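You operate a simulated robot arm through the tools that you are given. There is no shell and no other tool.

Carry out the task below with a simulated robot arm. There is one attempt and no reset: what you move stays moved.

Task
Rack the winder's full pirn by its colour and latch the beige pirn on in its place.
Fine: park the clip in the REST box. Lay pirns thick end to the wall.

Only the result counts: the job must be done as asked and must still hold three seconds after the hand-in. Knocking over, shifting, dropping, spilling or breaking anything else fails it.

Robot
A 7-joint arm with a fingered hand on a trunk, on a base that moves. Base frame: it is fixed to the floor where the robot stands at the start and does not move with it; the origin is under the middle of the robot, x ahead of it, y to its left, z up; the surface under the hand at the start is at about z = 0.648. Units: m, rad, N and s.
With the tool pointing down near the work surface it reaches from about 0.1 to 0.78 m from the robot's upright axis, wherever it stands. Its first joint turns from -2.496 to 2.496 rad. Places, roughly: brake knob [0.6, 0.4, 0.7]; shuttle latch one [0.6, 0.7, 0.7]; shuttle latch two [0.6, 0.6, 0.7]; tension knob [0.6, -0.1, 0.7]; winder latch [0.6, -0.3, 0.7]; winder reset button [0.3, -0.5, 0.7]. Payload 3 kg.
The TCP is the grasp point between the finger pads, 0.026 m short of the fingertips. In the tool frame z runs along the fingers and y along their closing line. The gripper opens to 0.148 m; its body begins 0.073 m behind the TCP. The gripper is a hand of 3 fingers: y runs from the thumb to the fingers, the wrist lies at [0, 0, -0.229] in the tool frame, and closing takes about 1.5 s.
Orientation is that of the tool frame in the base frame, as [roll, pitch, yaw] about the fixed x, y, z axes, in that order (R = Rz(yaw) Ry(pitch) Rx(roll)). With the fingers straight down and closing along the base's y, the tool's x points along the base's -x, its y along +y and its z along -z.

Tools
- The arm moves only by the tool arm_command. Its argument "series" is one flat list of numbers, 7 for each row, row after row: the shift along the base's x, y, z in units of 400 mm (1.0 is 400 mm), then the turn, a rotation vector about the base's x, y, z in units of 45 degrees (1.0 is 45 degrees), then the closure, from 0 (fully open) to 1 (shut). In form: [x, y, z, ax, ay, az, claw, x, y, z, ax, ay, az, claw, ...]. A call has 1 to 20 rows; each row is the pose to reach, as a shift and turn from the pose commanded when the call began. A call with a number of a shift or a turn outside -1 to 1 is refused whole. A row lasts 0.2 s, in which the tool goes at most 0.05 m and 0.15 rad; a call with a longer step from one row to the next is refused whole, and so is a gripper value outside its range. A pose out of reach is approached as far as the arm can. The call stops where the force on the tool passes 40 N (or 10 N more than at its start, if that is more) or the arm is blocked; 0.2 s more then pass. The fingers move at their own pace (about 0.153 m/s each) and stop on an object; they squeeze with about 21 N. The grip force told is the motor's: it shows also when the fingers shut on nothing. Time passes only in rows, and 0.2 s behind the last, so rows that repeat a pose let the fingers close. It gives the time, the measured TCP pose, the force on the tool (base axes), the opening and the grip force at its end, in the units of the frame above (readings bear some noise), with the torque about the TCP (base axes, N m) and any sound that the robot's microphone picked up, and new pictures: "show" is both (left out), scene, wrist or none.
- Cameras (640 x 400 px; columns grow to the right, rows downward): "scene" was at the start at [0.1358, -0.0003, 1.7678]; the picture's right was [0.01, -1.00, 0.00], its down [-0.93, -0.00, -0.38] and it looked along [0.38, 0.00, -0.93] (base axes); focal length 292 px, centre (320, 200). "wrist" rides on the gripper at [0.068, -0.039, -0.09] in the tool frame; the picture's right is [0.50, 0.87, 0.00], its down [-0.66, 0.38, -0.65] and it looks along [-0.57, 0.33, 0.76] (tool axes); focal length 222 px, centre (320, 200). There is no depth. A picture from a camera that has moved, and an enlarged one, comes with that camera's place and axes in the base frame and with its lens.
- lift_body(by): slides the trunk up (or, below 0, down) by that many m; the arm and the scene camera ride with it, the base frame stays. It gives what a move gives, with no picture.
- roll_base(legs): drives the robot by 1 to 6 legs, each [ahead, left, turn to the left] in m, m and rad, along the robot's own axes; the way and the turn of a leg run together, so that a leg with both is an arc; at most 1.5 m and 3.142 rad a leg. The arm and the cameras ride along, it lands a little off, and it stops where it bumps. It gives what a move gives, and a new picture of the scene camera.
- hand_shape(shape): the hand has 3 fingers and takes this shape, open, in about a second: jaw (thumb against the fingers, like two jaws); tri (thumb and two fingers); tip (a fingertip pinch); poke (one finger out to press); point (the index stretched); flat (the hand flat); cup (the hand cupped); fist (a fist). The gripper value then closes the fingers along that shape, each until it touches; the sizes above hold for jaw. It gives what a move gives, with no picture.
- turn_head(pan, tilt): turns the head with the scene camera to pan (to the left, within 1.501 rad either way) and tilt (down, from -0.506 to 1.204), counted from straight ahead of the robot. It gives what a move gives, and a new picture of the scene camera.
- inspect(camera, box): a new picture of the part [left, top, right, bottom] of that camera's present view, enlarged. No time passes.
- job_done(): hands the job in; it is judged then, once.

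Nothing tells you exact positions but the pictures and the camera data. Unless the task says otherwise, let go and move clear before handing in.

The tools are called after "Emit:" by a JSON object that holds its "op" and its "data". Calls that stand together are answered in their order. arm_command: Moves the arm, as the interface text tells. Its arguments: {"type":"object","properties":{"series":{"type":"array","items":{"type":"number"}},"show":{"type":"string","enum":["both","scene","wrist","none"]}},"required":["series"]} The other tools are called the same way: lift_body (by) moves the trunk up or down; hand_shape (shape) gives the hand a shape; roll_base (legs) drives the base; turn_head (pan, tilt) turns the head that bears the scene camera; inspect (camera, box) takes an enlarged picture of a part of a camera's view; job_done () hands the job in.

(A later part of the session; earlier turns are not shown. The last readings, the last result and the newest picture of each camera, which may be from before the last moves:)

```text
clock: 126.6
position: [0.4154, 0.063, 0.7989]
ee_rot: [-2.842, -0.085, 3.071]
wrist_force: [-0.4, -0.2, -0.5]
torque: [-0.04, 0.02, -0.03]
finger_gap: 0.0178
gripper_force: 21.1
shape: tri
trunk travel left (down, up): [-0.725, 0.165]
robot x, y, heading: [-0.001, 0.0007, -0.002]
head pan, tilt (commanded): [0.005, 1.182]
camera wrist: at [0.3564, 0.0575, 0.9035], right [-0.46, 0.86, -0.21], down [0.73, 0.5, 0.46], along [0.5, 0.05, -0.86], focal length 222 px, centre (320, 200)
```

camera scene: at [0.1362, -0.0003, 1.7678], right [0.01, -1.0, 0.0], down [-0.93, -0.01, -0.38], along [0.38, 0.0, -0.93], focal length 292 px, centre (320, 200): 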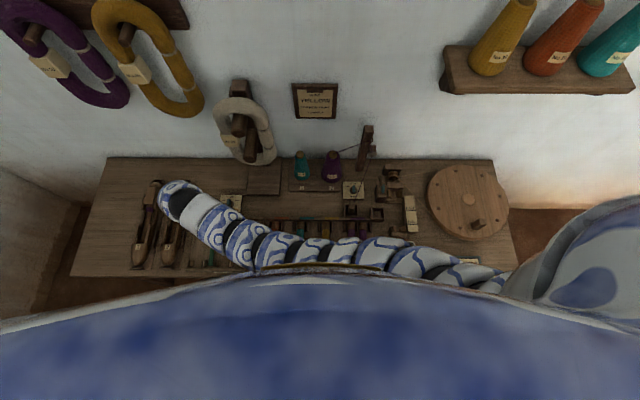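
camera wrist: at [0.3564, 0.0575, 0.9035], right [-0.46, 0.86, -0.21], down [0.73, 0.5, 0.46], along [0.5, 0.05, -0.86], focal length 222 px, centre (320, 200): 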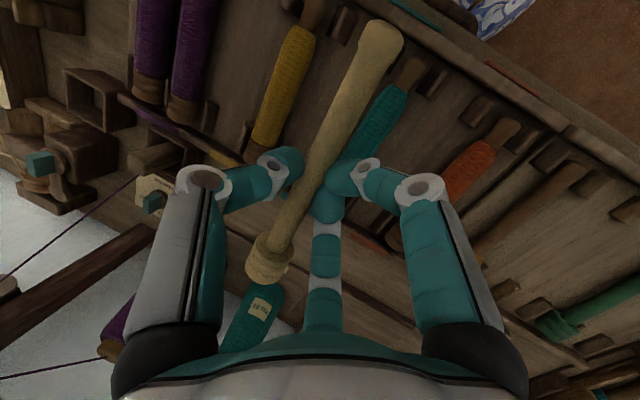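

Still held firmly. Continuing at the same gentle pace.

Emit:
{"op": "arm_command", "data": {"series": [0, -0.01, 0, 0, 0, 0, 1, 0, -0.025, 0, 0, 0, 0, 1, 0, -0.045, 0, 0, 0, 0, 1, 0, -0.07, 0, 0, 0, 0, 1, 0, -0.1, 0, 0, 0, 0, 1, 0, -0.135, 0, 0, 0, 0, 1, 0, -0.1725, 0, 0, 0, 0, 1, 0, -0.21, 0, 0, 0, 0, 1, 0, -0.2475, 0, 0, 0, 0, 1, 0, -0.285, 0, 0, 0, 0, 1, 0, -0.3225, 0, 0, 0, 0, 1, 0, -0.36, 0, 0, 0, 0, 1, 0, -0.3975, 0, 0, 0, 0, 1, 0, -0.435, 0, 0, 0, 0, 1, 0, -0.4725, 0, 0, 0, 0, 1, 0, -0.51, 0, 0, 0, 0, 1, 0, -0.5475, 0, 0, 0, 0, 1, 0, -0.585, 0, 0, 0, 0, 1, 0, -0.615, 0, 0, 0, 0, 1, 0, -0.63, 0, 0, 0, 0, 1], "show": "none"}}

Emit:
{"op": "arm_command", "data": {"series": [0.008, -0.008, 0, 0, 0, 0, 1, 0.02, -0.02, 0, 0, 0, 0, 1, 0.036, -0.036, 0, 0, 0, 0, 1, 0.056, -0.056, 0, 0, 0, 0, 1, 0.08, -0.08, 0, 0, 0, 0, 1, 0.105, -0.105, 0, 0, 0, 0, 1, 0.13, -0.13, 0, 0, 0, 0, 1, 0.155, -0.155, 0, 0, 0, 0, 1, 0.18, -0.18, 0, 0, 0, 0, 1, 0.205, -0.205, 0, 0, 0, 0, 1, 0.23, -0.225, 0, 0, 0, 0, 1, 0.255, -0.24, 0, 0, 0, 0, 1, 0.275, -0.25, 0, 0, 0, 0, 1, 0.285, -0.255, 0, 0, 0, 0, 1, 0.29, -0.255, 0, 0, 0, 0, 1, 0.29, -0.255, 0, 0, 0, 0, 1], "show": "both"}}

Emit:
{"op": "inspect", "data": {"camera": "wrist", "box": [180, 20, 440, 280]}}

Emit:
{"op": "inspect", "data": {"camera": "scene", "box": [360, 150, 440, 250]}}

```text
clock: 130.8
position: [0.4168, -0.189, 0.7989]
ee_rot: [-2.843, -0.086, 3.072]
wrist_force: [0.6, -0.1, 0.1]
torque: [-0.02, 0.02, 0.04]
finger_gap: 0.018
gripper_force: 21.1
shape: tri
trunk travel left (down, up): [-0.725, 0.165]
robot x, y, heading: [-0.0003, -0.0017, -0.002]
head pan, tilt (commanded): [0.005, 1.182]
```

```text
clock: 134.2
position: [0.5296, -0.2895, 0.7982]
ee_rot: [-2.84, -0.086, 3.07]
wrist_force: [-0.1, -0.9, -0.1]
torque: [0.02, -0.01, -0.02]
finger_gap: 0.0178
gripper_force: 21.4
shape: tri
trunk travel left (down, up): [-0.725, 0.165]
robot x, y, heading: [0.0037, -0.0014, 0.005]
head pan, tilt (commanded): [0.005, 1.182]
camera scene: at [0.1362, -0.0005, 1.7679], right [0.01, -1.0, 0.0], down [-0.93, -0.01, -0.38], along [0.38, 0.0, -0.93], focal length 292 px, centre (320, 200)
camera wrist: at [0.4707, -0.2954, 0.9029], right [-0.46, 0.86, -0.21], down [0.73, 0.5, 0.45], along [0.5, 0.05, -0.86], focal length 222 px, centre (320, 200)
```

scene: 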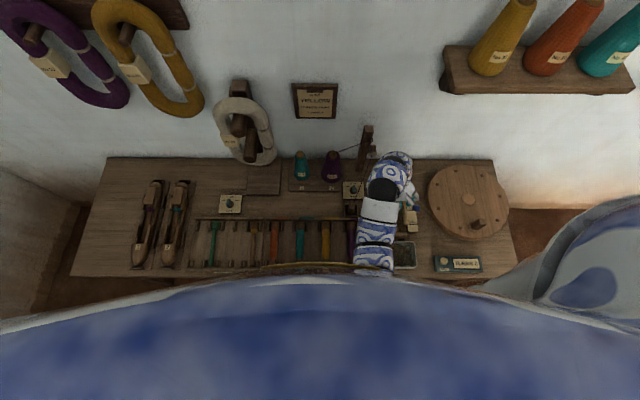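
wrist: 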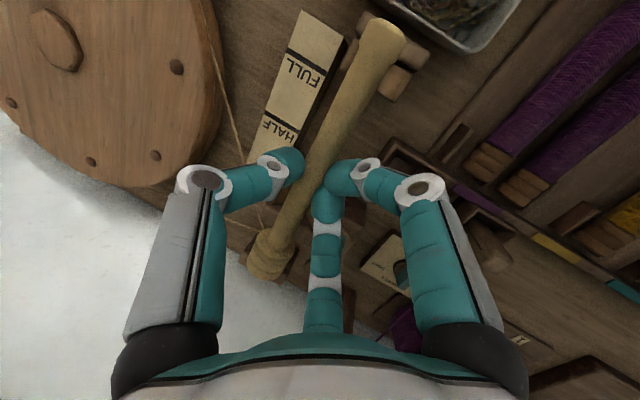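

```text
1.54 times, centred on (310, 150) of wrist
camera zoom: at [0.4707, -0.2954, 0.9029], right [-0.46, 0.86, -0.21], down [0.73, 0.5, 0.45], along [0.5, 0.05, -0.86], focal length 342 px, centre (335, 277)
```

zoom: 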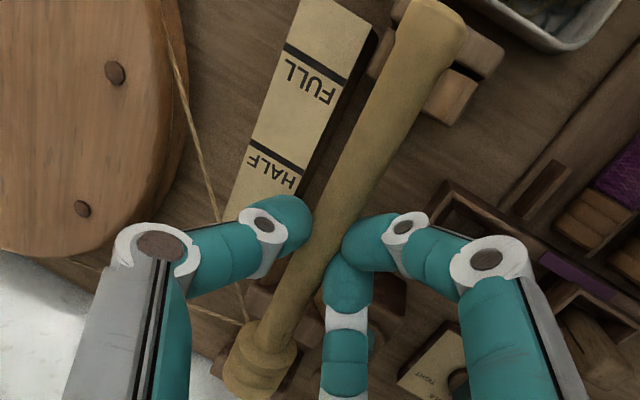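

```text
4.00 times, centred on (400, 200) of scene
camera zoom: at [0.1362, -0.0005, 1.7679], right [0.01, -1.0, 0.0], down [-0.93, -0.01, -0.38], along [0.38, 0.0, -0.93], focal length 1170 px, centre (0, 200)
```

zoom: 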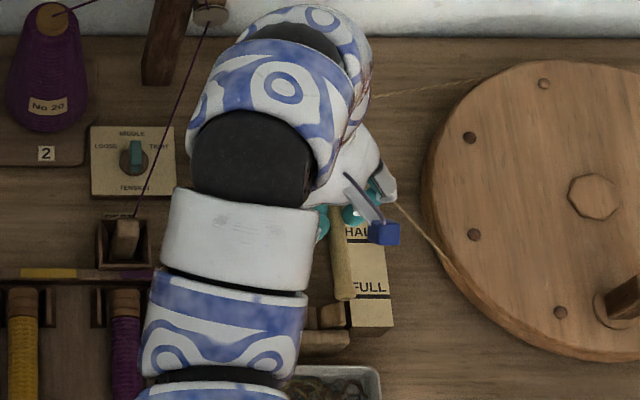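

The beige pirn is above the winder: estimated tail end (0.452, −0.302), head end (0.621, −0.2975), level. I trim yaw slightly, shift 2 mm forward and lower slowly to ~1.5 cm above the cradles.

Emit:
{"op": "arm_command", "data": {"series": [0.005, 0, 0, 0, 0, -0.034, 1, 0.005, 0, -0.02, 0, 0, -0.034, 1, 0.005, 0, -0.05, 0, 0, -0.034, 1, 0.005, 0, -0.08, 0, 0, -0.034, 1, 0.005, 0, -0.11, 0, 0, -0.034, 1, 0.005, 0, -0.14, 0, 0, -0.034, 1, 0.005, 0, -0.17, 0, 0, -0.034, 1, 0.005, 0, -0.19, 0, 0, -0.034, 1, 0.005, 0, -0.2, 0, 0, -0.034, 1, 0.005, 0, -0.2, 0, 0, -0.034, 1], "show": "both"}}

Emit:
{"op": "inspect", "data": {"camera": "wrist", "box": [180, 20, 440, 280]}}

Emit:
{"op": "inspect", "data": {"camera": "scene", "box": [375, 165, 425, 245]}}

```text
clock: 136.4
position: [0.5336, -0.29, 0.7169]
ee_rot: [-2.841, -0.085, 3.045]
wrist_force: [-1.4, -0.4, 0.1]
torque: [0.05, 0.02, -0.01]
finger_gap: 0.0176
gripper_force: 21.3
shape: tri
trunk travel left (down, up): [-0.725, 0.165]
robot x, y, heading: [-0.0014, 0.0024, 0.002]
head pan, tilt (commanded): [0.005, 1.182]
camera scene: at [0.1362, -0.0004, 1.7679], right [0.01, -1.0, 0.0], down [-0.93, -0.01, -0.38], along [0.38, 0.0, -0.93], focal length 292 px, centre (320, 200)
camera wrist: at [0.4738, -0.2936, 0.8212], right [-0.44, 0.87, -0.21], down [0.75, 0.48, 0.45], along [0.5, 0.04, -0.87], focal length 222 px, centre (320, 200)
```

scene: 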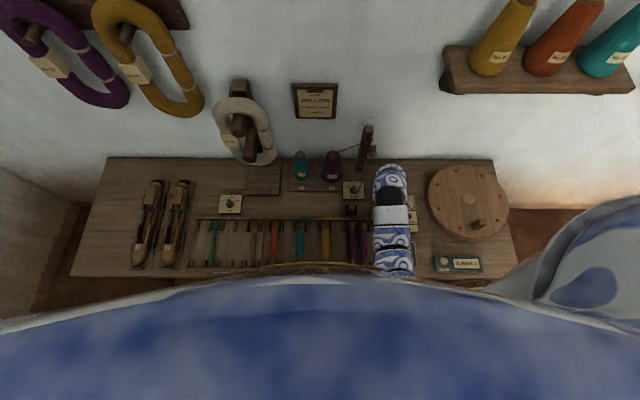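
wrist: 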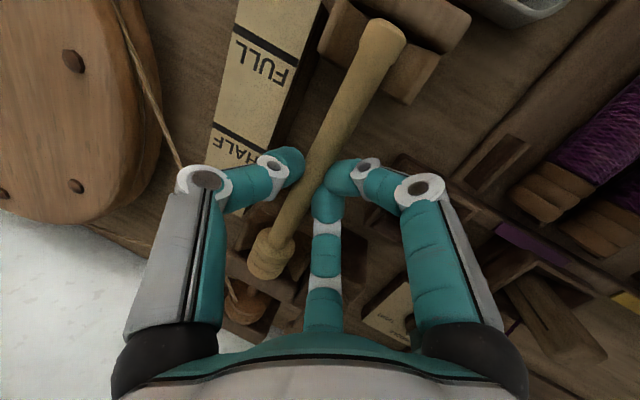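

```text
1.54 times, centred on (310, 150) of wrist
camera zoom: at [0.4738, -0.2936, 0.8212], right [-0.44, 0.87, -0.21], down [0.75, 0.48, 0.45], along [0.5, 0.04, -0.87], focal length 342 px, centre (335, 277)
```

zoom: 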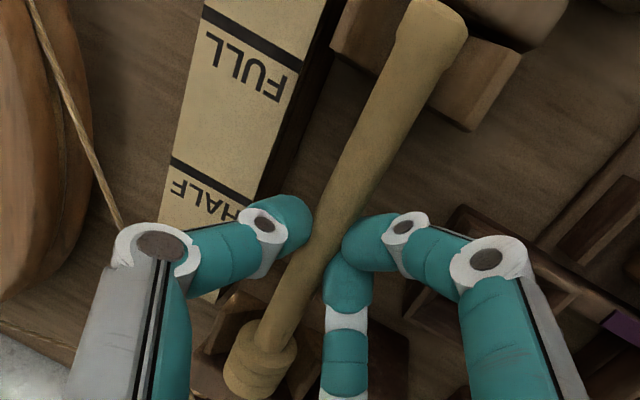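

```text
5.00 times, centred on (400, 205) of scene
camera zoom: at [0.1362, -0.0004, 1.7679], right [0.01, -1.0, 0.0], down [-0.93, -0.01, -0.38], along [0.38, 0.0, -0.93], focal length 1462 px, centre (-80, 175)
```

zoom: 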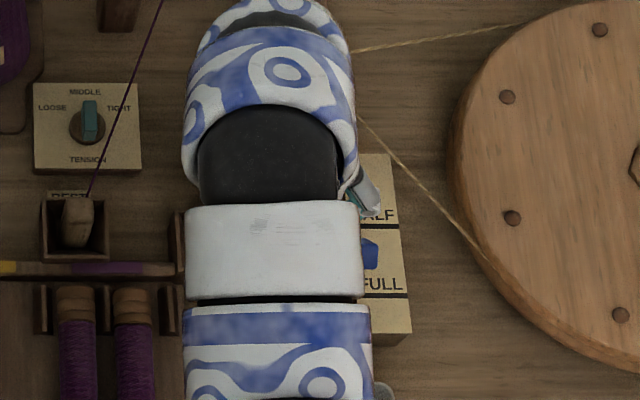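

Emit:
{"op": "inspect", "data": {"camera": "wrist", "box": [320, 0, 440, 110]}}

Emit:
{"op": "inspect", "data": {"camera": "wrist", "box": [210, 190, 340, 310]}}

```text
3.64 times, centred on (380, 55) of wrist
camera zoom: at [0.4738, -0.2936, 0.8212], right [-0.44, 0.87, -0.21], down [0.75, 0.48, 0.45], along [0.5, 0.04, -0.87], focal length 808 px, centre (102, 727)
```

zoom: 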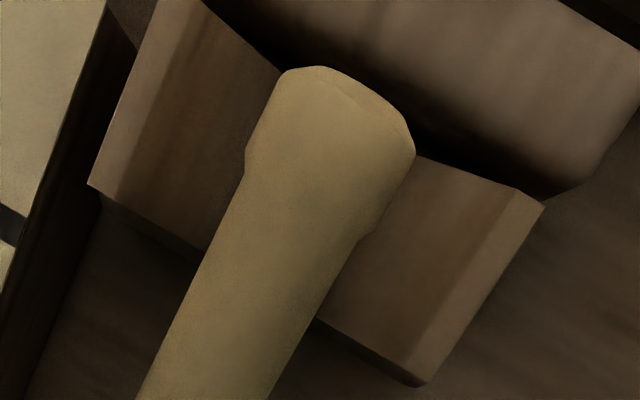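

```text
3.33 times, centred on (275, 250) of wrist
camera zoom: at [0.4738, -0.2936, 0.8212], right [-0.44, 0.87, -0.21], down [0.75, 0.48, 0.45], along [0.5, 0.04, -0.87], focal length 740 px, centre (470, 33)
```

zoom: 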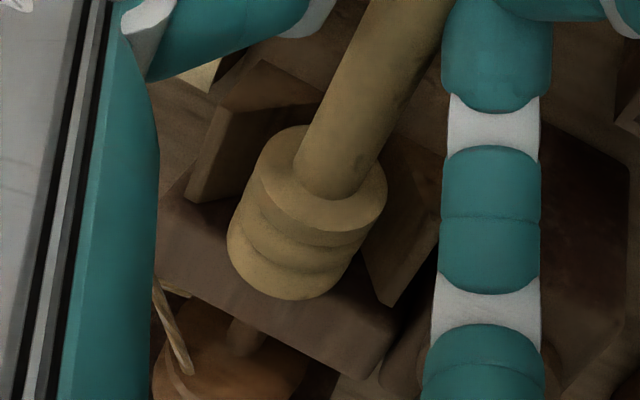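

Tail is centred over the V-jaws; the head is ~3 mm left of its cradle centre. I correct and lower 11 mm.

Emit:
{"op": "arm_command", "data": {"series": [-0.001, -0.004, -0.005, 0, 0, -0.023, 1, -0.001, -0.004, -0.012, 0, 0, -0.023, 1, -0.001, -0.004, -0.02, 0, 0, -0.023, 1, -0.001, -0.004, -0.0275, 0, 0, -0.023, 1, -0.001, -0.004, -0.0275, 0, 0, -0.023, 1], "show": "wrist"}}

Emit:
{"op": "inspect", "data": {"camera": "wrist", "box": [320, 0, 440, 110]}}

Emit:
{"op": "inspect", "data": {"camera": "wrist", "box": [210, 190, 340, 310]}}

```text
clock: 137.6
position: [0.533, -0.2906, 0.7066]
ee_rot: [-2.842, -0.086, 3.027]
wrist_force: [0.4, -0.3, 0.3]
torque: [-0.01, 0.01, -0.01]
finger_gap: 0.0179
gripper_force: 21.3
shape: tri
trunk travel left (down, up): [-0.725, 0.165]
robot x, y, heading: [-0.0015, -0.0035, 0.005]
head pan, tilt (commanded): [0.005, 1.182]
camera wrist: at [0.4727, -0.2939, 0.8115], right [-0.42, 0.88, -0.21], down [0.76, 0.47, 0.45], along [0.5, 0.03, -0.86], focal length 222 px, centre (320, 200)
```

wrist: 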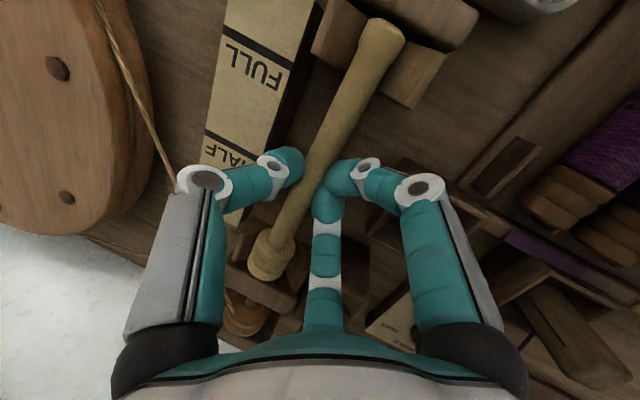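

```text
3.64 times, centred on (380, 55) of wrist
camera zoom: at [0.4727, -0.2939, 0.8115], right [-0.42, 0.88, -0.21], down [0.76, 0.47, 0.45], along [0.5, 0.03, -0.86], focal length 808 px, centre (102, 727)
```

zoom: 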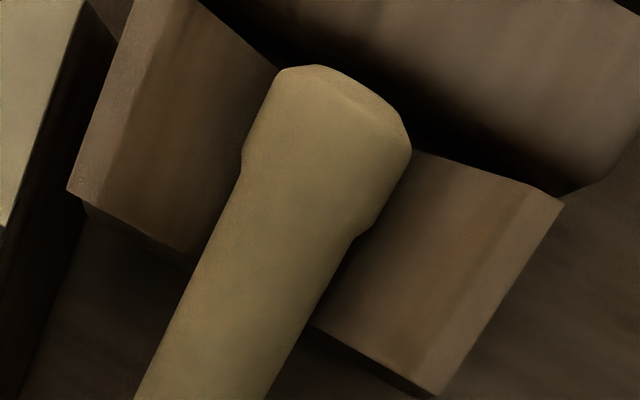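

```text
3.33 times, centred on (275, 250) of wrist
camera zoom: at [0.4727, -0.2939, 0.8115], right [-0.42, 0.88, -0.21], down [0.76, 0.47, 0.45], along [0.5, 0.03, -0.86], focal length 740 px, centre (470, 33)
```

zoom: 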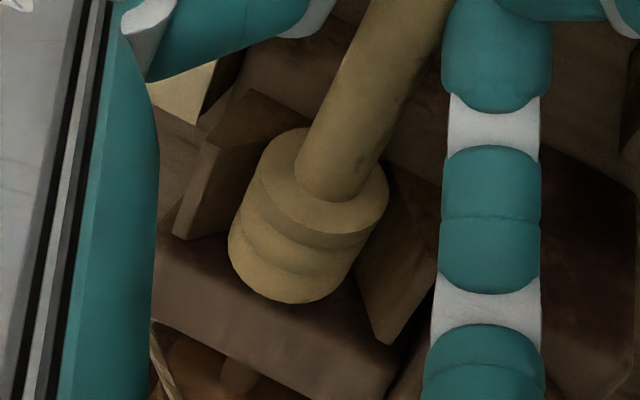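

Well placed. Now small downward steps until it seats.

Emit:
{"op": "arm_command", "data": {"series": [0, -0.0025, -0.003, 0, 0, 0, 1, 0, -0.0025, -0.006, 0, 0, 0, 1, 0, -0.0025, -0.006, 0, 0, 0, 1], "show": "none"}}

Emit:
{"op": "arm_command", "data": {"series": [0, 0, -0.003, 0, 0, 0, 1, 0, 0, -0.004, 0, 0, 0, 1, 0, 0, -0.004, 0, 0, 0, 1], "show": "none"}}

```text
clock: 138.4
position: [0.5313, -0.2923, 0.704]
ee_rot: [-2.841, -0.085, 3.025]
wrist_force: [-0.4, 1.5, 1.4]
torque: [-0.01, -0.02, -0.03]
finger_gap: 0.0177
gripper_force: 21.5
shape: tri
trunk travel left (down, up): [-0.725, 0.165]
robot x, y, heading: [-0.0019, -0.0004, -0.001]
head pan, tilt (commanded): [0.005, 1.182]
```

```text
clock: 139.2
position: [0.5336, -0.292, 0.7026]
ee_rot: [-2.841, -0.085, 3.028]
wrist_force: [-0.3, 7.6, 7.7]
torque: [0.0, 0.04, -0.02]
finger_gap: 0.0171
gripper_force: 21.1
shape: tri
trunk travel left (down, up): [-0.725, 0.165]
robot x, y, heading: [-0.0001, -0.0022, -0.002]
head pan, tilt (commanded): [0.005, 1.182]
```

It touches the right slope of the V. I shift 1.5 mm left and lower a bit more.

Emit:
{"op": "arm_command", "data": {"series": [0, 0.004, 0.0, 0, 0, 0, 1, 0, 0.004, -0.0025, 0, 0, 0, 1, 0, 0.004, -0.0025, 0, 0, 0, 1], "show": "none"}}

Emit:
{"op": "arm_command", "data": {"series": [0, 0, -0.0025, 0, 0, 0, 1, 0, 0, -0.0025, 0, 0, 0, 1], "show": "wrist"}}

Emit:
{"op": "inspect", "data": {"camera": "wrist", "box": [320, 0, 440, 110]}}

Emit:
{"op": "inspect", "data": {"camera": "wrist", "box": [210, 190, 340, 310]}}

```text
clock: 140.0
position: [0.5322, -0.2916, 0.702]
ee_rot: [-2.842, -0.086, 3.027]
wrist_force: [2.6, 0.2, 10.5]
torque: [-0.14, -0.01, 0.03]
finger_gap: 0.0174
gripper_force: 20.7
shape: tri
trunk travel left (down, up): [-0.725, 0.165]
robot x, y, heading: [-0.0042, -0.0029, -0.004]
head pan, tilt (commanded): [0.005, 1.182]
```

```text
clock: 140.6
position: [0.5323, -0.2908, 0.7005]
ee_rot: [-2.84, -0.084, 3.026]
wrist_force: [0.2, 4.3, 15.0]
torque: [-0.1, 0.03, -0.01]
finger_gap: 0.0176
gripper_force: 21.1
shape: tri
trunk travel left (down, up): [-0.725, 0.165]
robot x, y, heading: [-0.0004, 0.0022, 0.004]
head pan, tilt (commanded): [0.005, 1.182]
camera wrist: at [0.4731, -0.2933, 0.8063], right [-0.42, 0.88, -0.21], down [0.76, 0.47, 0.45], along [0.5, 0.03, -0.86], focal length 222 px, centre (320, 200)
```

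wrist: 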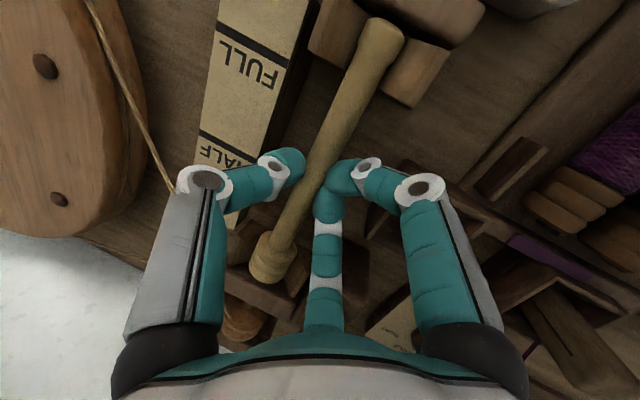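

```text
3.64 times, centred on (380, 55) of wrist
camera zoom: at [0.4731, -0.2933, 0.8063], right [-0.42, 0.88, -0.21], down [0.76, 0.47, 0.45], along [0.5, 0.03, -0.86], focal length 808 px, centre (102, 727)
```

zoom: 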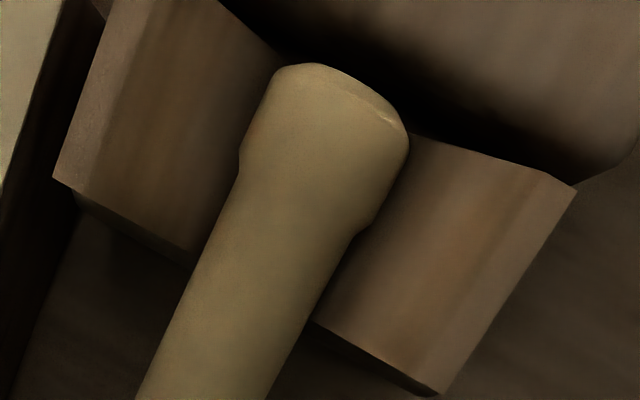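

```text
3.33 times, centred on (275, 250) of wrist
camera zoom: at [0.4731, -0.2933, 0.8063], right [-0.42, 0.88, -0.21], down [0.76, 0.47, 0.45], along [0.5, 0.03, -0.86], focal length 740 px, centre (470, 33)
```

zoom: 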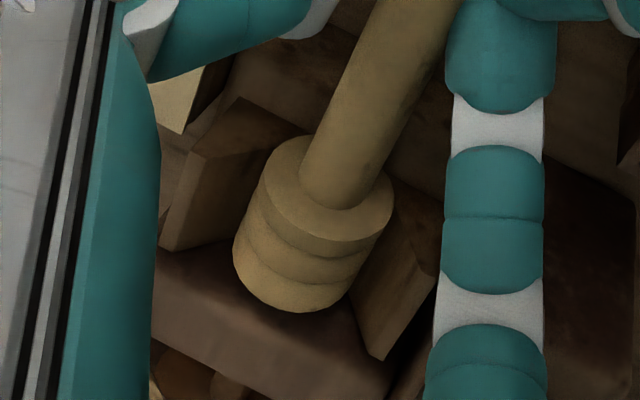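

Both ends are seated (15 N down, balanced). I relieve the pressure slightly and open the fingers gradually.

Emit:
{"op": "arm_command", "data": {"series": [0, 0, 0.0025, 0, 0, 0, 1, 0, 0, 0.0025, 0, 0, 0, 0.9, 0, 0, 0.0025, 0, 0, 0, 0.86, 0, 0, 0.0025, 0, 0, 0, 0.82, 0, 0, 0.0025, 0, 0, 0, 0.8, 0, 0, 0.0025, 0, 0, 0, 0.8], "show": "wrist"}}

Emit:
{"op": "inspect", "data": {"camera": "wrist", "box": [180, 20, 440, 280]}}

```text
clock: 142.0
position: [0.5346, -0.2917, 0.7033]
ee_rot: [-2.841, -0.085, 3.026]
wrist_force: [-0.4, 0.4, -0.1]
torque: [-0.01, 0.02, 0.02]
finger_gap: 0.0293
gripper_force: 0.1
shape: tri
trunk travel left (down, up): [-0.725, 0.165]
robot x, y, heading: [0.0002, -0.005, -0.001]
head pan, tilt (commanded): [0.005, 1.182]
camera wrist: at [0.4741, -0.2939, 0.8069], right [-0.42, 0.88, -0.21], down [0.76, 0.47, 0.45], along [0.5, 0.03, -0.86], focal length 222 px, centre (320, 200)
```

wrist: 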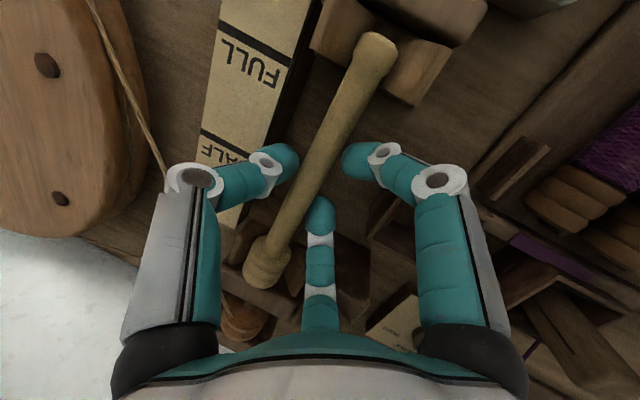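

```text
1.54 times, centred on (310, 150) of wrist
camera zoom: at [0.4741, -0.2939, 0.8069], right [-0.42, 0.88, -0.21], down [0.76, 0.47, 0.45], along [0.5, 0.03, -0.86], focal length 342 px, centre (335, 277)
```

zoom: 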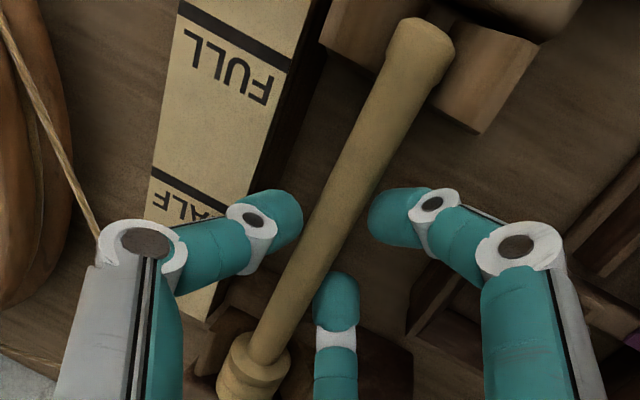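

The pirn is free in its cradles. I open a bit more, then lift the hand away and inspect the seating.

Emit:
{"op": "arm_command", "data": {"series": [0, 0, 0, 0, 0, 0, 0.75, 0, 0.003, 0, 0, 0, 0, 0.7, 0, 0.005, 0, 0, 0, 0, 0.7, 0, 0.005, 0.02, 0, 0, 0, 0.7, 0, 0.005, 0.05, 0, 0, 0, 0.7, 0, 0.005, 0.1, 0, 0, 0, 0.7, 0, 0.005, 0.18, 0, 0, 0, 0.7, 0, 0.005, 0.24, 0, 0, 0, 0.7, 0, 0.005, 0.24, 0, 0, 0, 0.7], "show": "both"}}

Emit:
{"op": "inspect", "data": {"camera": "wrist", "box": [200, 20, 440, 260]}}

```text
clock: 144.0
position: [0.5322, -0.2909, 0.7995]
ee_rot: [-2.84, -0.086, 3.025]
wrist_force: [0.0, 0.2, -0.1]
torque: [0.03, -0.03, -0.02]
finger_gap: 0.0443
gripper_force: 0.0
shape: tri
trunk travel left (down, up): [-0.725, 0.165]
robot x, y, heading: [-0.0008, -0.0008, 0.006]
head pan, tilt (commanded): [0.005, 1.182]
camera scene: at [0.1362, -0.0008, 1.7678], right [0.01, -1.0, 0.0], down [-0.93, -0.01, -0.38], along [0.38, 0.0, -0.93], focal length 292 px, centre (320, 200)
camera wrist: at [0.4726, -0.2923, 0.9049], right [-0.42, 0.88, -0.21], down [0.76, 0.47, 0.46], along [0.5, 0.03, -0.86], focal length 222 px, centre (320, 200)
```

scene: 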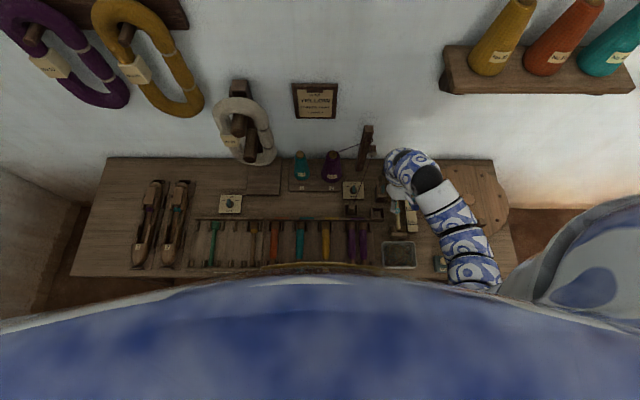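
wrist: 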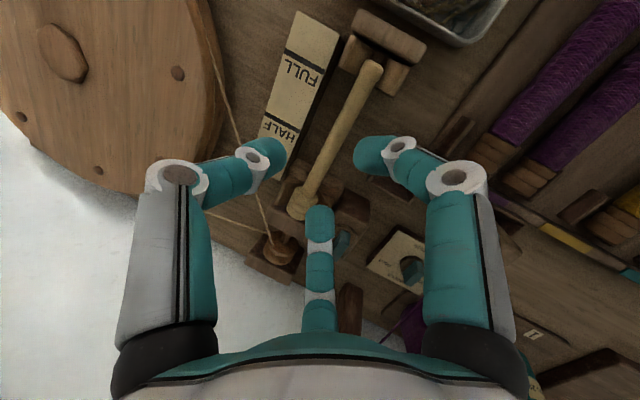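

```text
1.67 times, centred on (320, 140) of wrist
camera zoom: at [0.4726, -0.2923, 0.9049], right [-0.42, 0.88, -0.21], down [0.76, 0.47, 0.46], along [0.5, 0.03, -0.86], focal length 370 px, centre (320, 300)
```

zoom: 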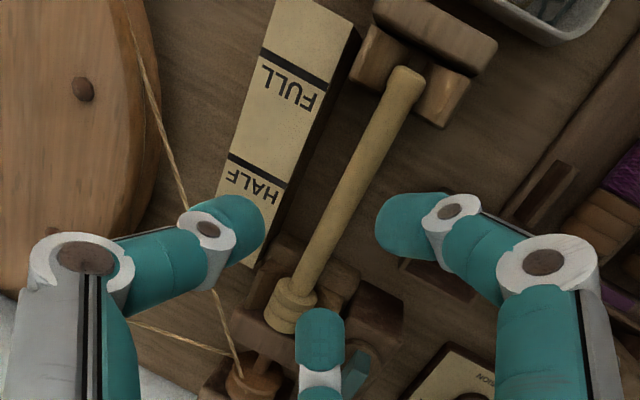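

The beige pirn lies in the winder's cradles. I move the hand aside for a clear look.

Emit:
{"op": "arm_command", "data": {"series": [-0.05, -0.08, 0.05, 0.1, 0, 0, 0.65, -0.12, -0.16, 0.08, 0.2, -0.05, 0.05, 0.6, -0.2, -0.25, 0.08, 0.3, -0.1, 0.1, 0.6, -0.26, -0.34, 0.08, 0.38, -0.108, 0.148, 0.6, -0.26, -0.38, 0.08, 0.38, -0.108, 0.148, 0.6], "show": "scene"}}

Emit:
{"op": "inspect", "data": {"camera": "scene", "box": [370, 160, 430, 245]}}

Emit:
{"op": "inspect", "data": {"camera": "scene", "box": [380, 165, 415, 205]}}

Emit:
{"op": "inspect", "data": {"camera": "scene", "box": [180, 205, 300, 275]}}

```text
clock: 145.2
position: [0.428, -0.4411, 0.8306]
ee_rot: [3.139, -0.017, -3.123]
wrist_force: [-0.6, -1.4, 0.7]
torque: [-0.01, 0.01, 0.05]
finger_gap: 0.0593
gripper_force: 0.1
shape: tri
trunk travel left (down, up): [-0.725, 0.165]
robot x, y, heading: [-0.0009, -0.0012, 0.001]
head pan, tilt (commanded): [0.005, 1.182]
camera scene: at [0.1371, -0.0002, 1.7678], right [0.01, -1.0, 0.0], down [-0.93, -0.01, -0.38], along [0.38, 0.0, -0.93], focal length 292 px, centre (320, 200)
```

scene: 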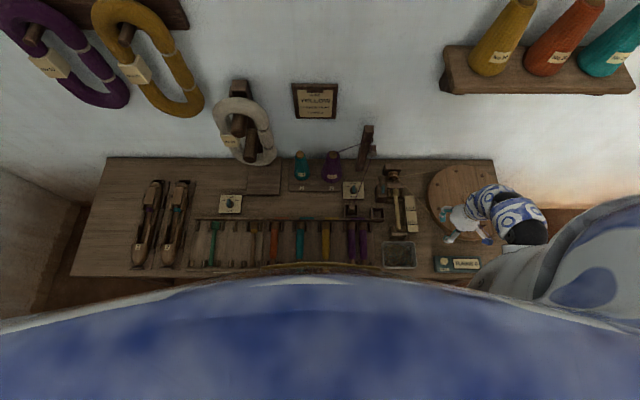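

```text
4.71 times, centred on (400, 202) of scene
camera zoom: at [0.1371, -0.0002, 1.7678], right [0.01, -1.0, 0.0], down [-0.93, -0.01, -0.38], along [0.38, 0.0, -0.93], focal length 1376 px, centre (-56, 188)
```

zoom: 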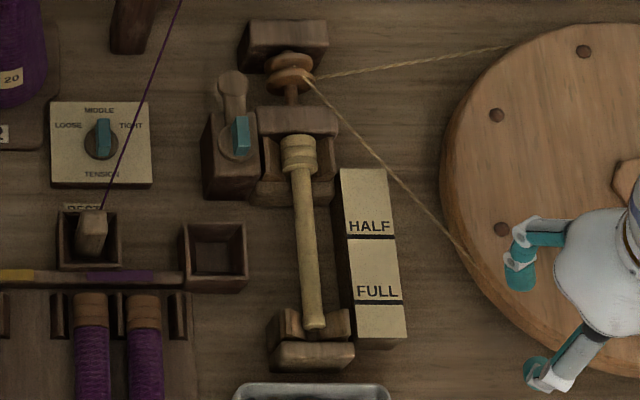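

```text
10.00 times, centred on (398, 185) of scene
camera zoom: at [0.1371, -0.0002, 1.7678], right [0.01, -1.0, 0.0], down [-0.93, -0.01, -0.38], along [0.38, 0.0, -0.93], focal length 2924 px, centre (-455, 350)
```

zoom: 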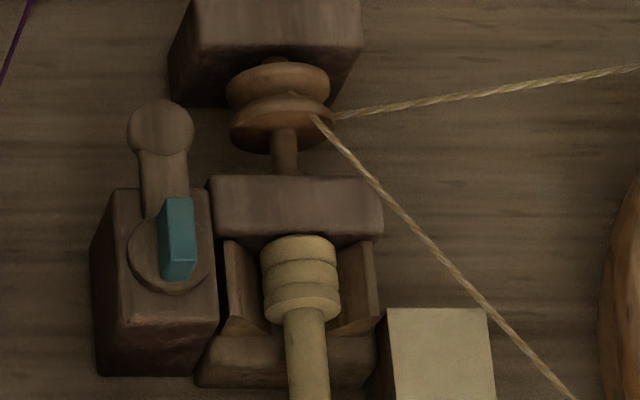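

```text
5.33 times, centred on (240, 240) of scene
camera zoom: at [0.1371, -0.0002, 1.7678], right [0.01, -1.0, 0.0], down [-0.93, -0.01, -0.38], along [0.38, 0.0, -0.93], focal length 1560 px, centre (747, -13)
```

zoom: 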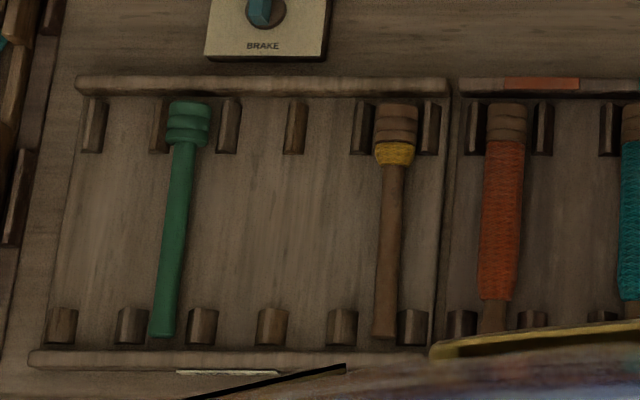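

The beige pirn sits just like the purple one did (head between the cradle wedges against the headstock, tail in the jaws). Now I close the latch: move above the handle with yaw −90°, as at release.

Emit:
{"op": "arm_command", "data": {"series": [0.06, 0.06, 0.02, 0, -0.004, 0.14, 0.6, 0.13, 0.13, 0.05, 0, -0.008, 0.28, 0.6, 0.2, 0.2, 0.06, 0, -0.012, 0.42, 0.6, 0.27, 0.27, 0.06, 0, -0.016, 0.56, 0.6, 0.34, 0.34, 0.06, 0, -0.02, 0.7, 0.6, 0.41, 0.41, 0.06, 0, -0.022, 0.84, 0.6, 0.48, 0.47, 0.06, 0, -0.022, 0.98, 0.6], "show": "none"}}

Emit:
{"op": "arm_command", "data": {"series": [0, 0, 0, 0, 0, 0.18, 0.6, 0, 0, 0, 0, 0, 0.36, 0.6, 0, 0, 0, 0, 0, 0.54, 0.6, 0, 0, 0, 0, 0, 0.72, 0.6, 0, 0, 0, 0, 0, 0.9, 0.6, 0, 0, 0, 0, 0, 1.0, 0.6, 0, 0, 0, 0, 0, 1.0, 0.6], "show": "wrist"}}

Emit:
{"op": "inspect", "data": {"camera": "wrist", "box": [200, 40, 440, 220]}}

```text
clock: 146.8
position: [0.6212, -0.2513, 0.8541]
ee_rot: [-3.135, 0.0, -2.354]
wrist_force: [0.3, 0.6, 0.7]
torque: [-0.01, 0.03, 0.0]
finger_gap: 0.0595
gripper_force: 0.0
shape: tri
trunk travel left (down, up): [-0.725, 0.165]
robot x, y, heading: [0.0007, -0.004, -0.003]
head pan, tilt (commanded): [0.005, 1.182]
```

```text
clock: 148.4
position: [0.6204, -0.2524, 0.8538]
ee_rot: [-3.136, 0.0, -1.569]
wrist_force: [-0.4, 0.1, 0.3]
torque: [0.0, 0.02, -0.01]
finger_gap: 0.0592
gripper_force: 0.0
shape: tri
trunk travel left (down, up): [-0.725, 0.165]
robot x, y, heading: [-0.0002, -0.0015, -0.002]
head pan, tilt (commanded): [0.005, 1.182]
camera wrist: at [0.6596, -0.3186, 0.9462], right [-0.86, -0.5, 0.0], down [-0.38, 0.65, 0.65], along [-0.32, 0.57, -0.76], focal length 222 px, centre (320, 200)
```

wrist: 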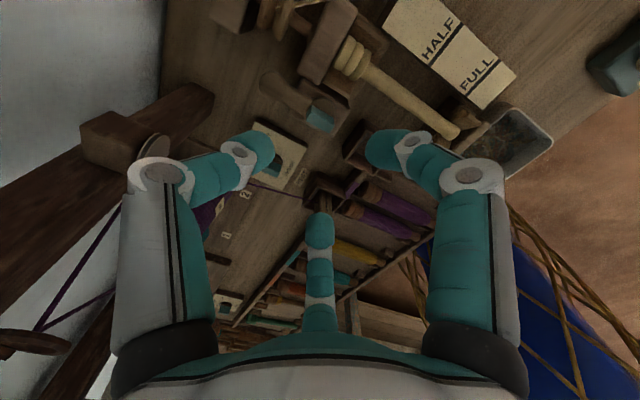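

```text
2.22 times, centred on (320, 130) of wrist
camera zoom: at [0.6596, -0.3186, 0.9462], right [-0.86, -0.5, 0.0], down [-0.38, 0.65, 0.65], along [-0.32, 0.57, -0.76], focal length 494 px, centre (320, 356)
```

zoom: 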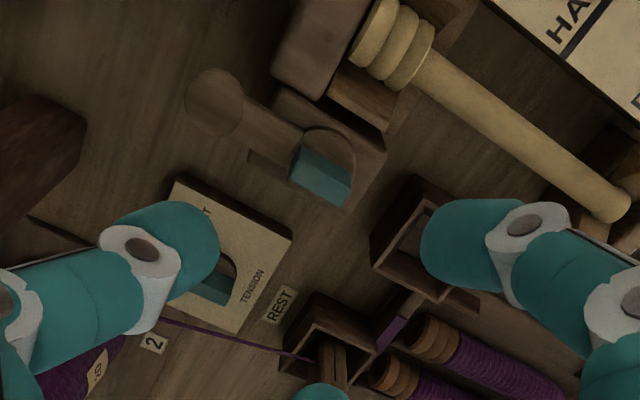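

The handle is right below, matching the release pose. I descend to the handle.

Emit:
{"op": "arm_command", "data": {"series": [-0.003, 0, -0.08, 0, 0, 0, 0.6, -0.003, 0, -0.16, 0, 0, 0, 0.6, -0.003, 0, -0.22, 0, 0, 0, 0.6, -0.003, 0, -0.245, 0, 0, 0, 0.6, -0.003, 0, -0.245, 0, 0, 0, 0.6], "show": "wrist"}}

Emit:
{"op": "inspect", "data": {"camera": "wrist", "box": [220, 80, 420, 240]}}

```text
clock: 149.6
position: [0.621, -0.2524, 0.7549]
ee_rot: [-3.136, -0.001, -1.568]
wrist_force: [-0.8, 1.1, -0.2]
torque: [0.0, 0.0, 0.02]
finger_gap: 0.0589
gripper_force: 0.0
shape: tri
trunk travel left (down, up): [-0.725, 0.165]
robot x, y, heading: [0.0032, -0.0029, -0.0]
head pan, tilt (commanded): [0.005, 1.182]
camera wrist: at [0.6594, -0.3182, 0.8469], right [-0.87, -0.5, 0.0], down [-0.38, 0.65, 0.65], along [-0.32, 0.57, -0.76], focal length 222 px, centre (320, 200)
```

wrist: 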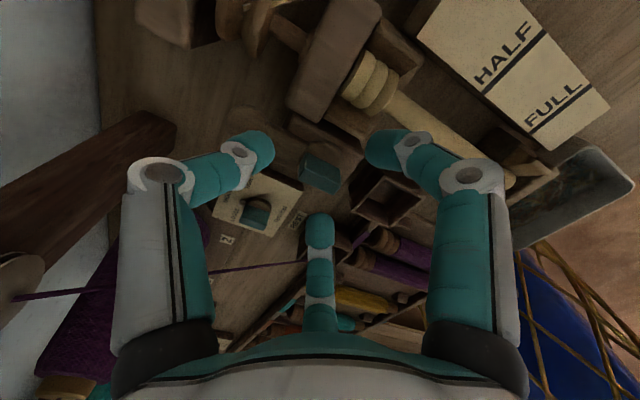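

```text
2.50 times, centred on (320, 160) of wrist
camera zoom: at [0.6594, -0.3182, 0.8469], right [-0.87, -0.5, 0.0], down [-0.38, 0.65, 0.65], along [-0.32, 0.57, -0.76], focal length 555 px, centre (320, 300)
```

zoom: 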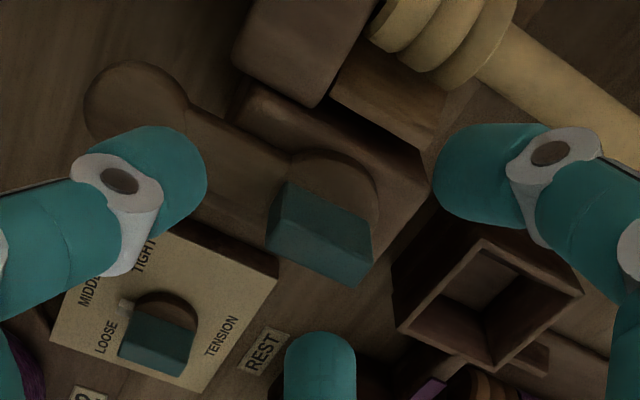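

The handle is centred beneath the digits. I lower 11 mm and close on it.

Emit:
{"op": "arm_command", "data": {"series": [0, 0, -0.014, 0, 0, 0, 0.6, 0, 0, -0.0275, 0, 0, 0, 0.6, 0, 0, -0.0275, 0, 0, 0, 0.8, 0, 0, -0.0275, 0, 0, 0, 0.9, 0, 0, -0.0275, 0, 0, 0, 1, 0, 0, -0.0275, 0, 0, 0, 1, 0, 0, -0.0275, 0, 0, 0, 1], "show": "wrist"}}

Emit:
{"op": "inspect", "data": {"camera": "wrist", "box": [220, 80, 420, 240]}}

```text
clock: 151.2
position: [0.6207, -0.253, 0.7442]
ee_rot: [-3.138, 0.001, -1.572]
wrist_force: [0.2, -1.3, -4.8]
torque: [-0.04, 0.02, -0.06]
finger_gap: 0.0111
gripper_force: 21.0
shape: tri
trunk travel left (down, up): [-0.725, 0.165]
robot x, y, heading: [0.0036, -0.0017, 0.004]
head pan, tilt (commanded): [0.005, 1.182]
camera wrist: at [0.6596, -0.3197, 0.8359], right [-0.87, -0.5, 0.0], down [-0.38, 0.65, 0.65], along [-0.32, 0.57, -0.76], focal length 222 px, centre (320, 200)
```

wrist: 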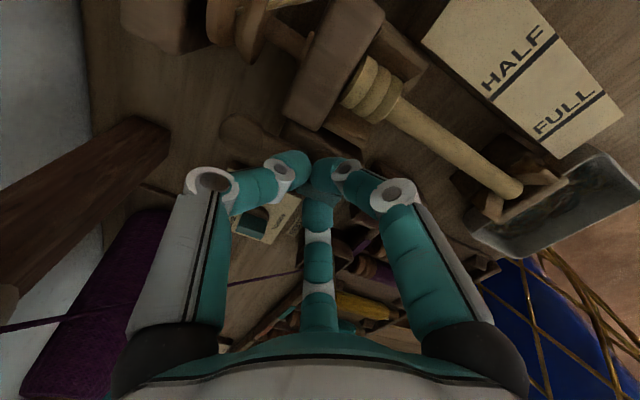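

```text
2.50 times, centred on (320, 160) of wrist
camera zoom: at [0.6596, -0.3197, 0.8359], right [-0.87, -0.5, 0.0], down [-0.38, 0.65, 0.65], along [-0.32, 0.57, -0.76], focal length 555 px, centre (320, 300)
```

zoom: 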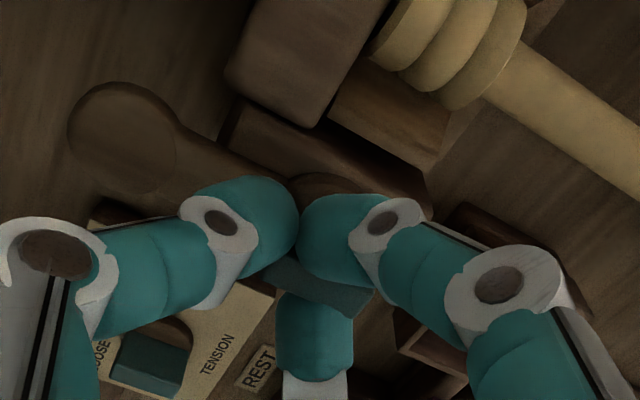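

Gripped. I turn it back clockwise, following the handle's small arc, first 45°.

Emit:
{"op": "arm_command", "data": {"series": [-0.002, 0, 0, 0, 0, -0.13, 1, -0.004, 0, 0, 0, 0, -0.27, 1, -0.006, 0, 0, 0, 0, -0.41, 1, -0.008, 0, 0, 0, 0, -0.55, 1, -0.0095, 0, 0, 0, 0, -0.69, 1, -0.011, 0, 0, 0, 0, -0.83, 1, -0.0128, 0.001, 0, 0, 0, -0.97, 1, -0.0128, 0.001, 0, 0, 0, -1.0, 1, -0.0128, 0.001, 0, 0, 0, -1.0, 1], "show": "wrist"}}

Emit:
{"op": "inspect", "data": {"camera": "wrist", "box": [220, 80, 420, 240]}}

```text
clock: 153.2
position: [0.6142, -0.2518, 0.7447]
ee_rot: [-3.137, 0.001, -2.355]
wrist_force: [2.9, 0.6, -15.0]
torque: [-0.02, -0.06, 0.03]
finger_gap: 0.0093
gripper_force: 21.0
shape: tri
trunk travel left (down, up): [-0.725, 0.165]
robot x, y, heading: [-0.0025, -0.0021, -0.003]
head pan, tilt (commanded): [0.005, 1.182]
camera wrist: at [0.5944, -0.3267, 0.8364], right [-0.97, 0.26, 0.0], down [0.19, 0.73, 0.65], along [0.17, 0.63, -0.76], focal length 222 px, centre (320, 200)
```

wrist: 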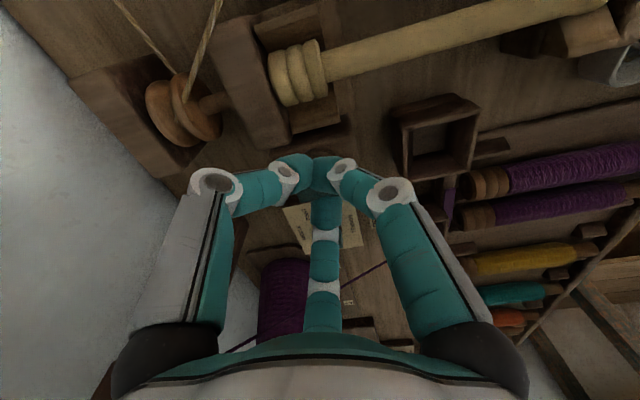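

```text
2.50 times, centred on (320, 160) of wrist
camera zoom: at [0.5944, -0.3267, 0.8364], right [-0.97, 0.26, 0.0], down [0.19, 0.73, 0.65], along [0.17, 0.63, -0.76], focal length 555 px, centre (320, 300)
```

zoom: 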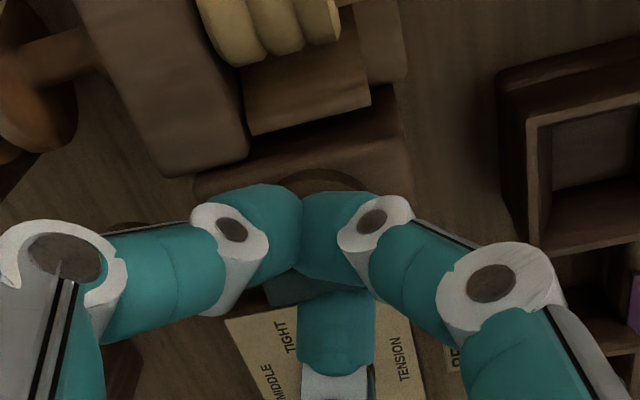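

The bar did not follow this time — the fingers slipped around the handle. I open, rise and look at the latch.

Emit:
{"op": "arm_command", "data": {"series": [0, 0, 0, 0, 0, 0, 0.85, 0, 0, 0, 0, 0, 0, 0.6, 0, 0, 0, 0, 0, 0, 0.55, 0, 0, 0.05, 0, 0, 0, 0.55, 0, 0, 0.12, 0, 0, 0, 0.55, 0, 0, 0.18, 0, 0, 0, 0.55, 0, 0, 0.18, 0, 0, 0, 0.55], "show": "both"}}

Emit:
{"op": "inspect", "data": {"camera": "wrist", "box": [200, 40, 440, 220]}}

```text
clock: 154.8
position: [0.6166, -0.2509, 0.8178]
ee_rot: [-3.137, 0.0, -2.355]
wrist_force: [-0.8, 0.2, -0.2]
torque: [0.03, -0.01, 0.0]
finger_gap: 0.0663
gripper_force: 0.1
shape: tri
trunk travel left (down, up): [-0.725, 0.165]
robot x, y, heading: [-0.0018, -0.001, 0.004]
head pan, tilt (commanded): [0.005, 1.182]
camera scene: at [0.1362, -0.0005, 1.7678], right [0.01, -1.0, 0.0], down [-0.93, -0.01, -0.38], along [0.38, 0.0, -0.93], focal length 292 px, centre (320, 200)
camera wrist: at [0.5955, -0.3244, 0.9095], right [-0.97, 0.26, 0.0], down [0.19, 0.73, 0.65], along [0.17, 0.63, -0.76], focal length 222 px, centre (320, 200)
```

scene: 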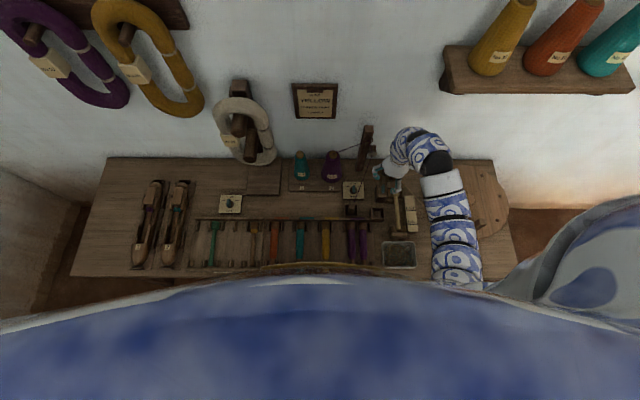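
wrist: 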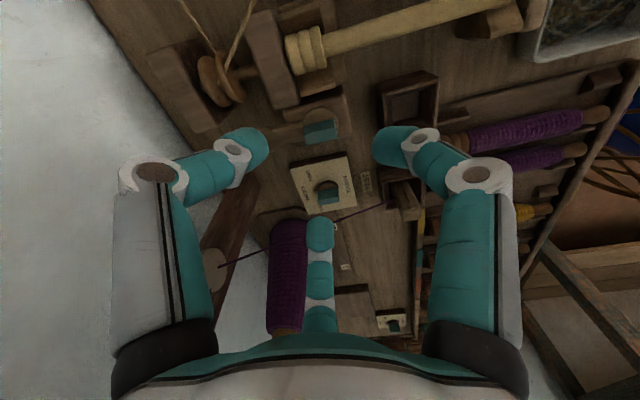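

```text
2.22 times, centred on (320, 130) of wrist
camera zoom: at [0.5955, -0.3244, 0.9095], right [-0.97, 0.26, 0.0], down [0.19, 0.73, 0.65], along [0.17, 0.63, -0.76], focal length 494 px, centre (320, 356)
```

zoom: 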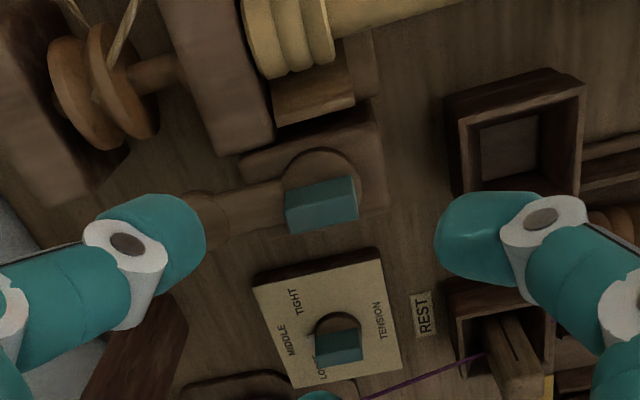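

The latch is unchanged. A better grip: across the handle's long sides — thumb on its right face, the two fingers caging its ends on the left (yaw 180°), then turn clockwise. I rotate the hand to that yaw first.

Emit:
{"op": "arm_command", "data": {"series": [0, 0.004, 0, 0, 0, -0.18, 0.55, 0, 0.008, 0, 0, 0, -0.36, 0.55, -0.003, 0.012, 0, 0, 0, -0.54, 0.55, -0.005, 0.016, 0, 0, 0, -0.72, 0.55, -0.005, 0.02, 0, 0, 0, -0.9, 0.55, -0.005, 0.02, 0, 0, 0, -1.0, 0.55, -0.005, 0.02, -0.05, 0, 0, -1.0, 0.55, -0.005, 0.02, -0.1, 0, 0, -1.0, 0.55, -0.005, 0.02, -0.1, 0, 0, -1.0, 0.55], "show": "wrist"}}

Emit:
{"op": "inspect", "data": {"camera": "wrist", "box": [220, 60, 420, 220]}}

```text
clock: 156.8
position: [0.6122, -0.2447, 0.7774]
ee_rot: [-3.137, 0.0, 3.141]
wrist_force: [0.2, 1.0, -0.7]
torque: [0.04, 0.0, -0.01]
finger_gap: 0.0664
gripper_force: 0.0
shape: tri
trunk travel left (down, up): [-0.725, 0.165]
robot x, y, heading: [-0.0009, 0.0041, -0.0]
head pan, tilt (commanded): [0.005, 1.182]
camera wrist: at [0.5454, -0.2822, 0.8695], right [-0.5, 0.87, 0.0], down [0.66, 0.38, 0.65], along [0.57, 0.32, -0.76], focal length 222 px, centre (320, 200)
```

wrist: 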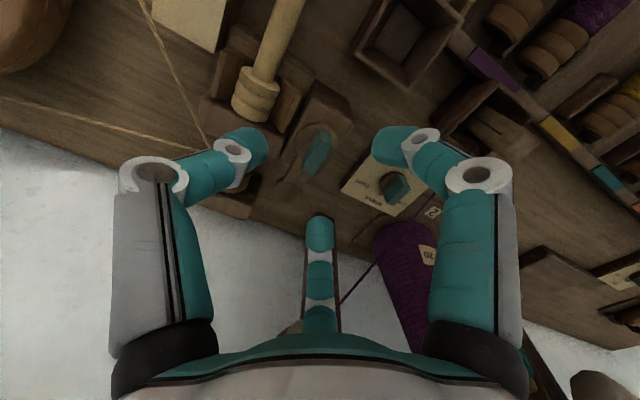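

```text
2.50 times, centred on (320, 140) of wrist
camera zoom: at [0.5454, -0.2822, 0.8695], right [-0.5, 0.87, 0.0], down [0.66, 0.38, 0.65], along [0.57, 0.32, -0.76], focal length 555 px, centre (320, 350)
```

zoom: 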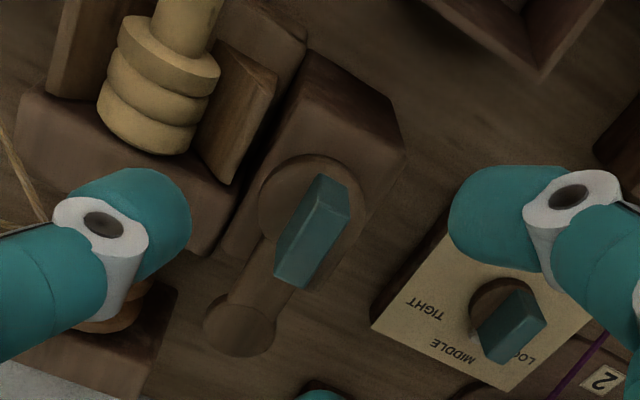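

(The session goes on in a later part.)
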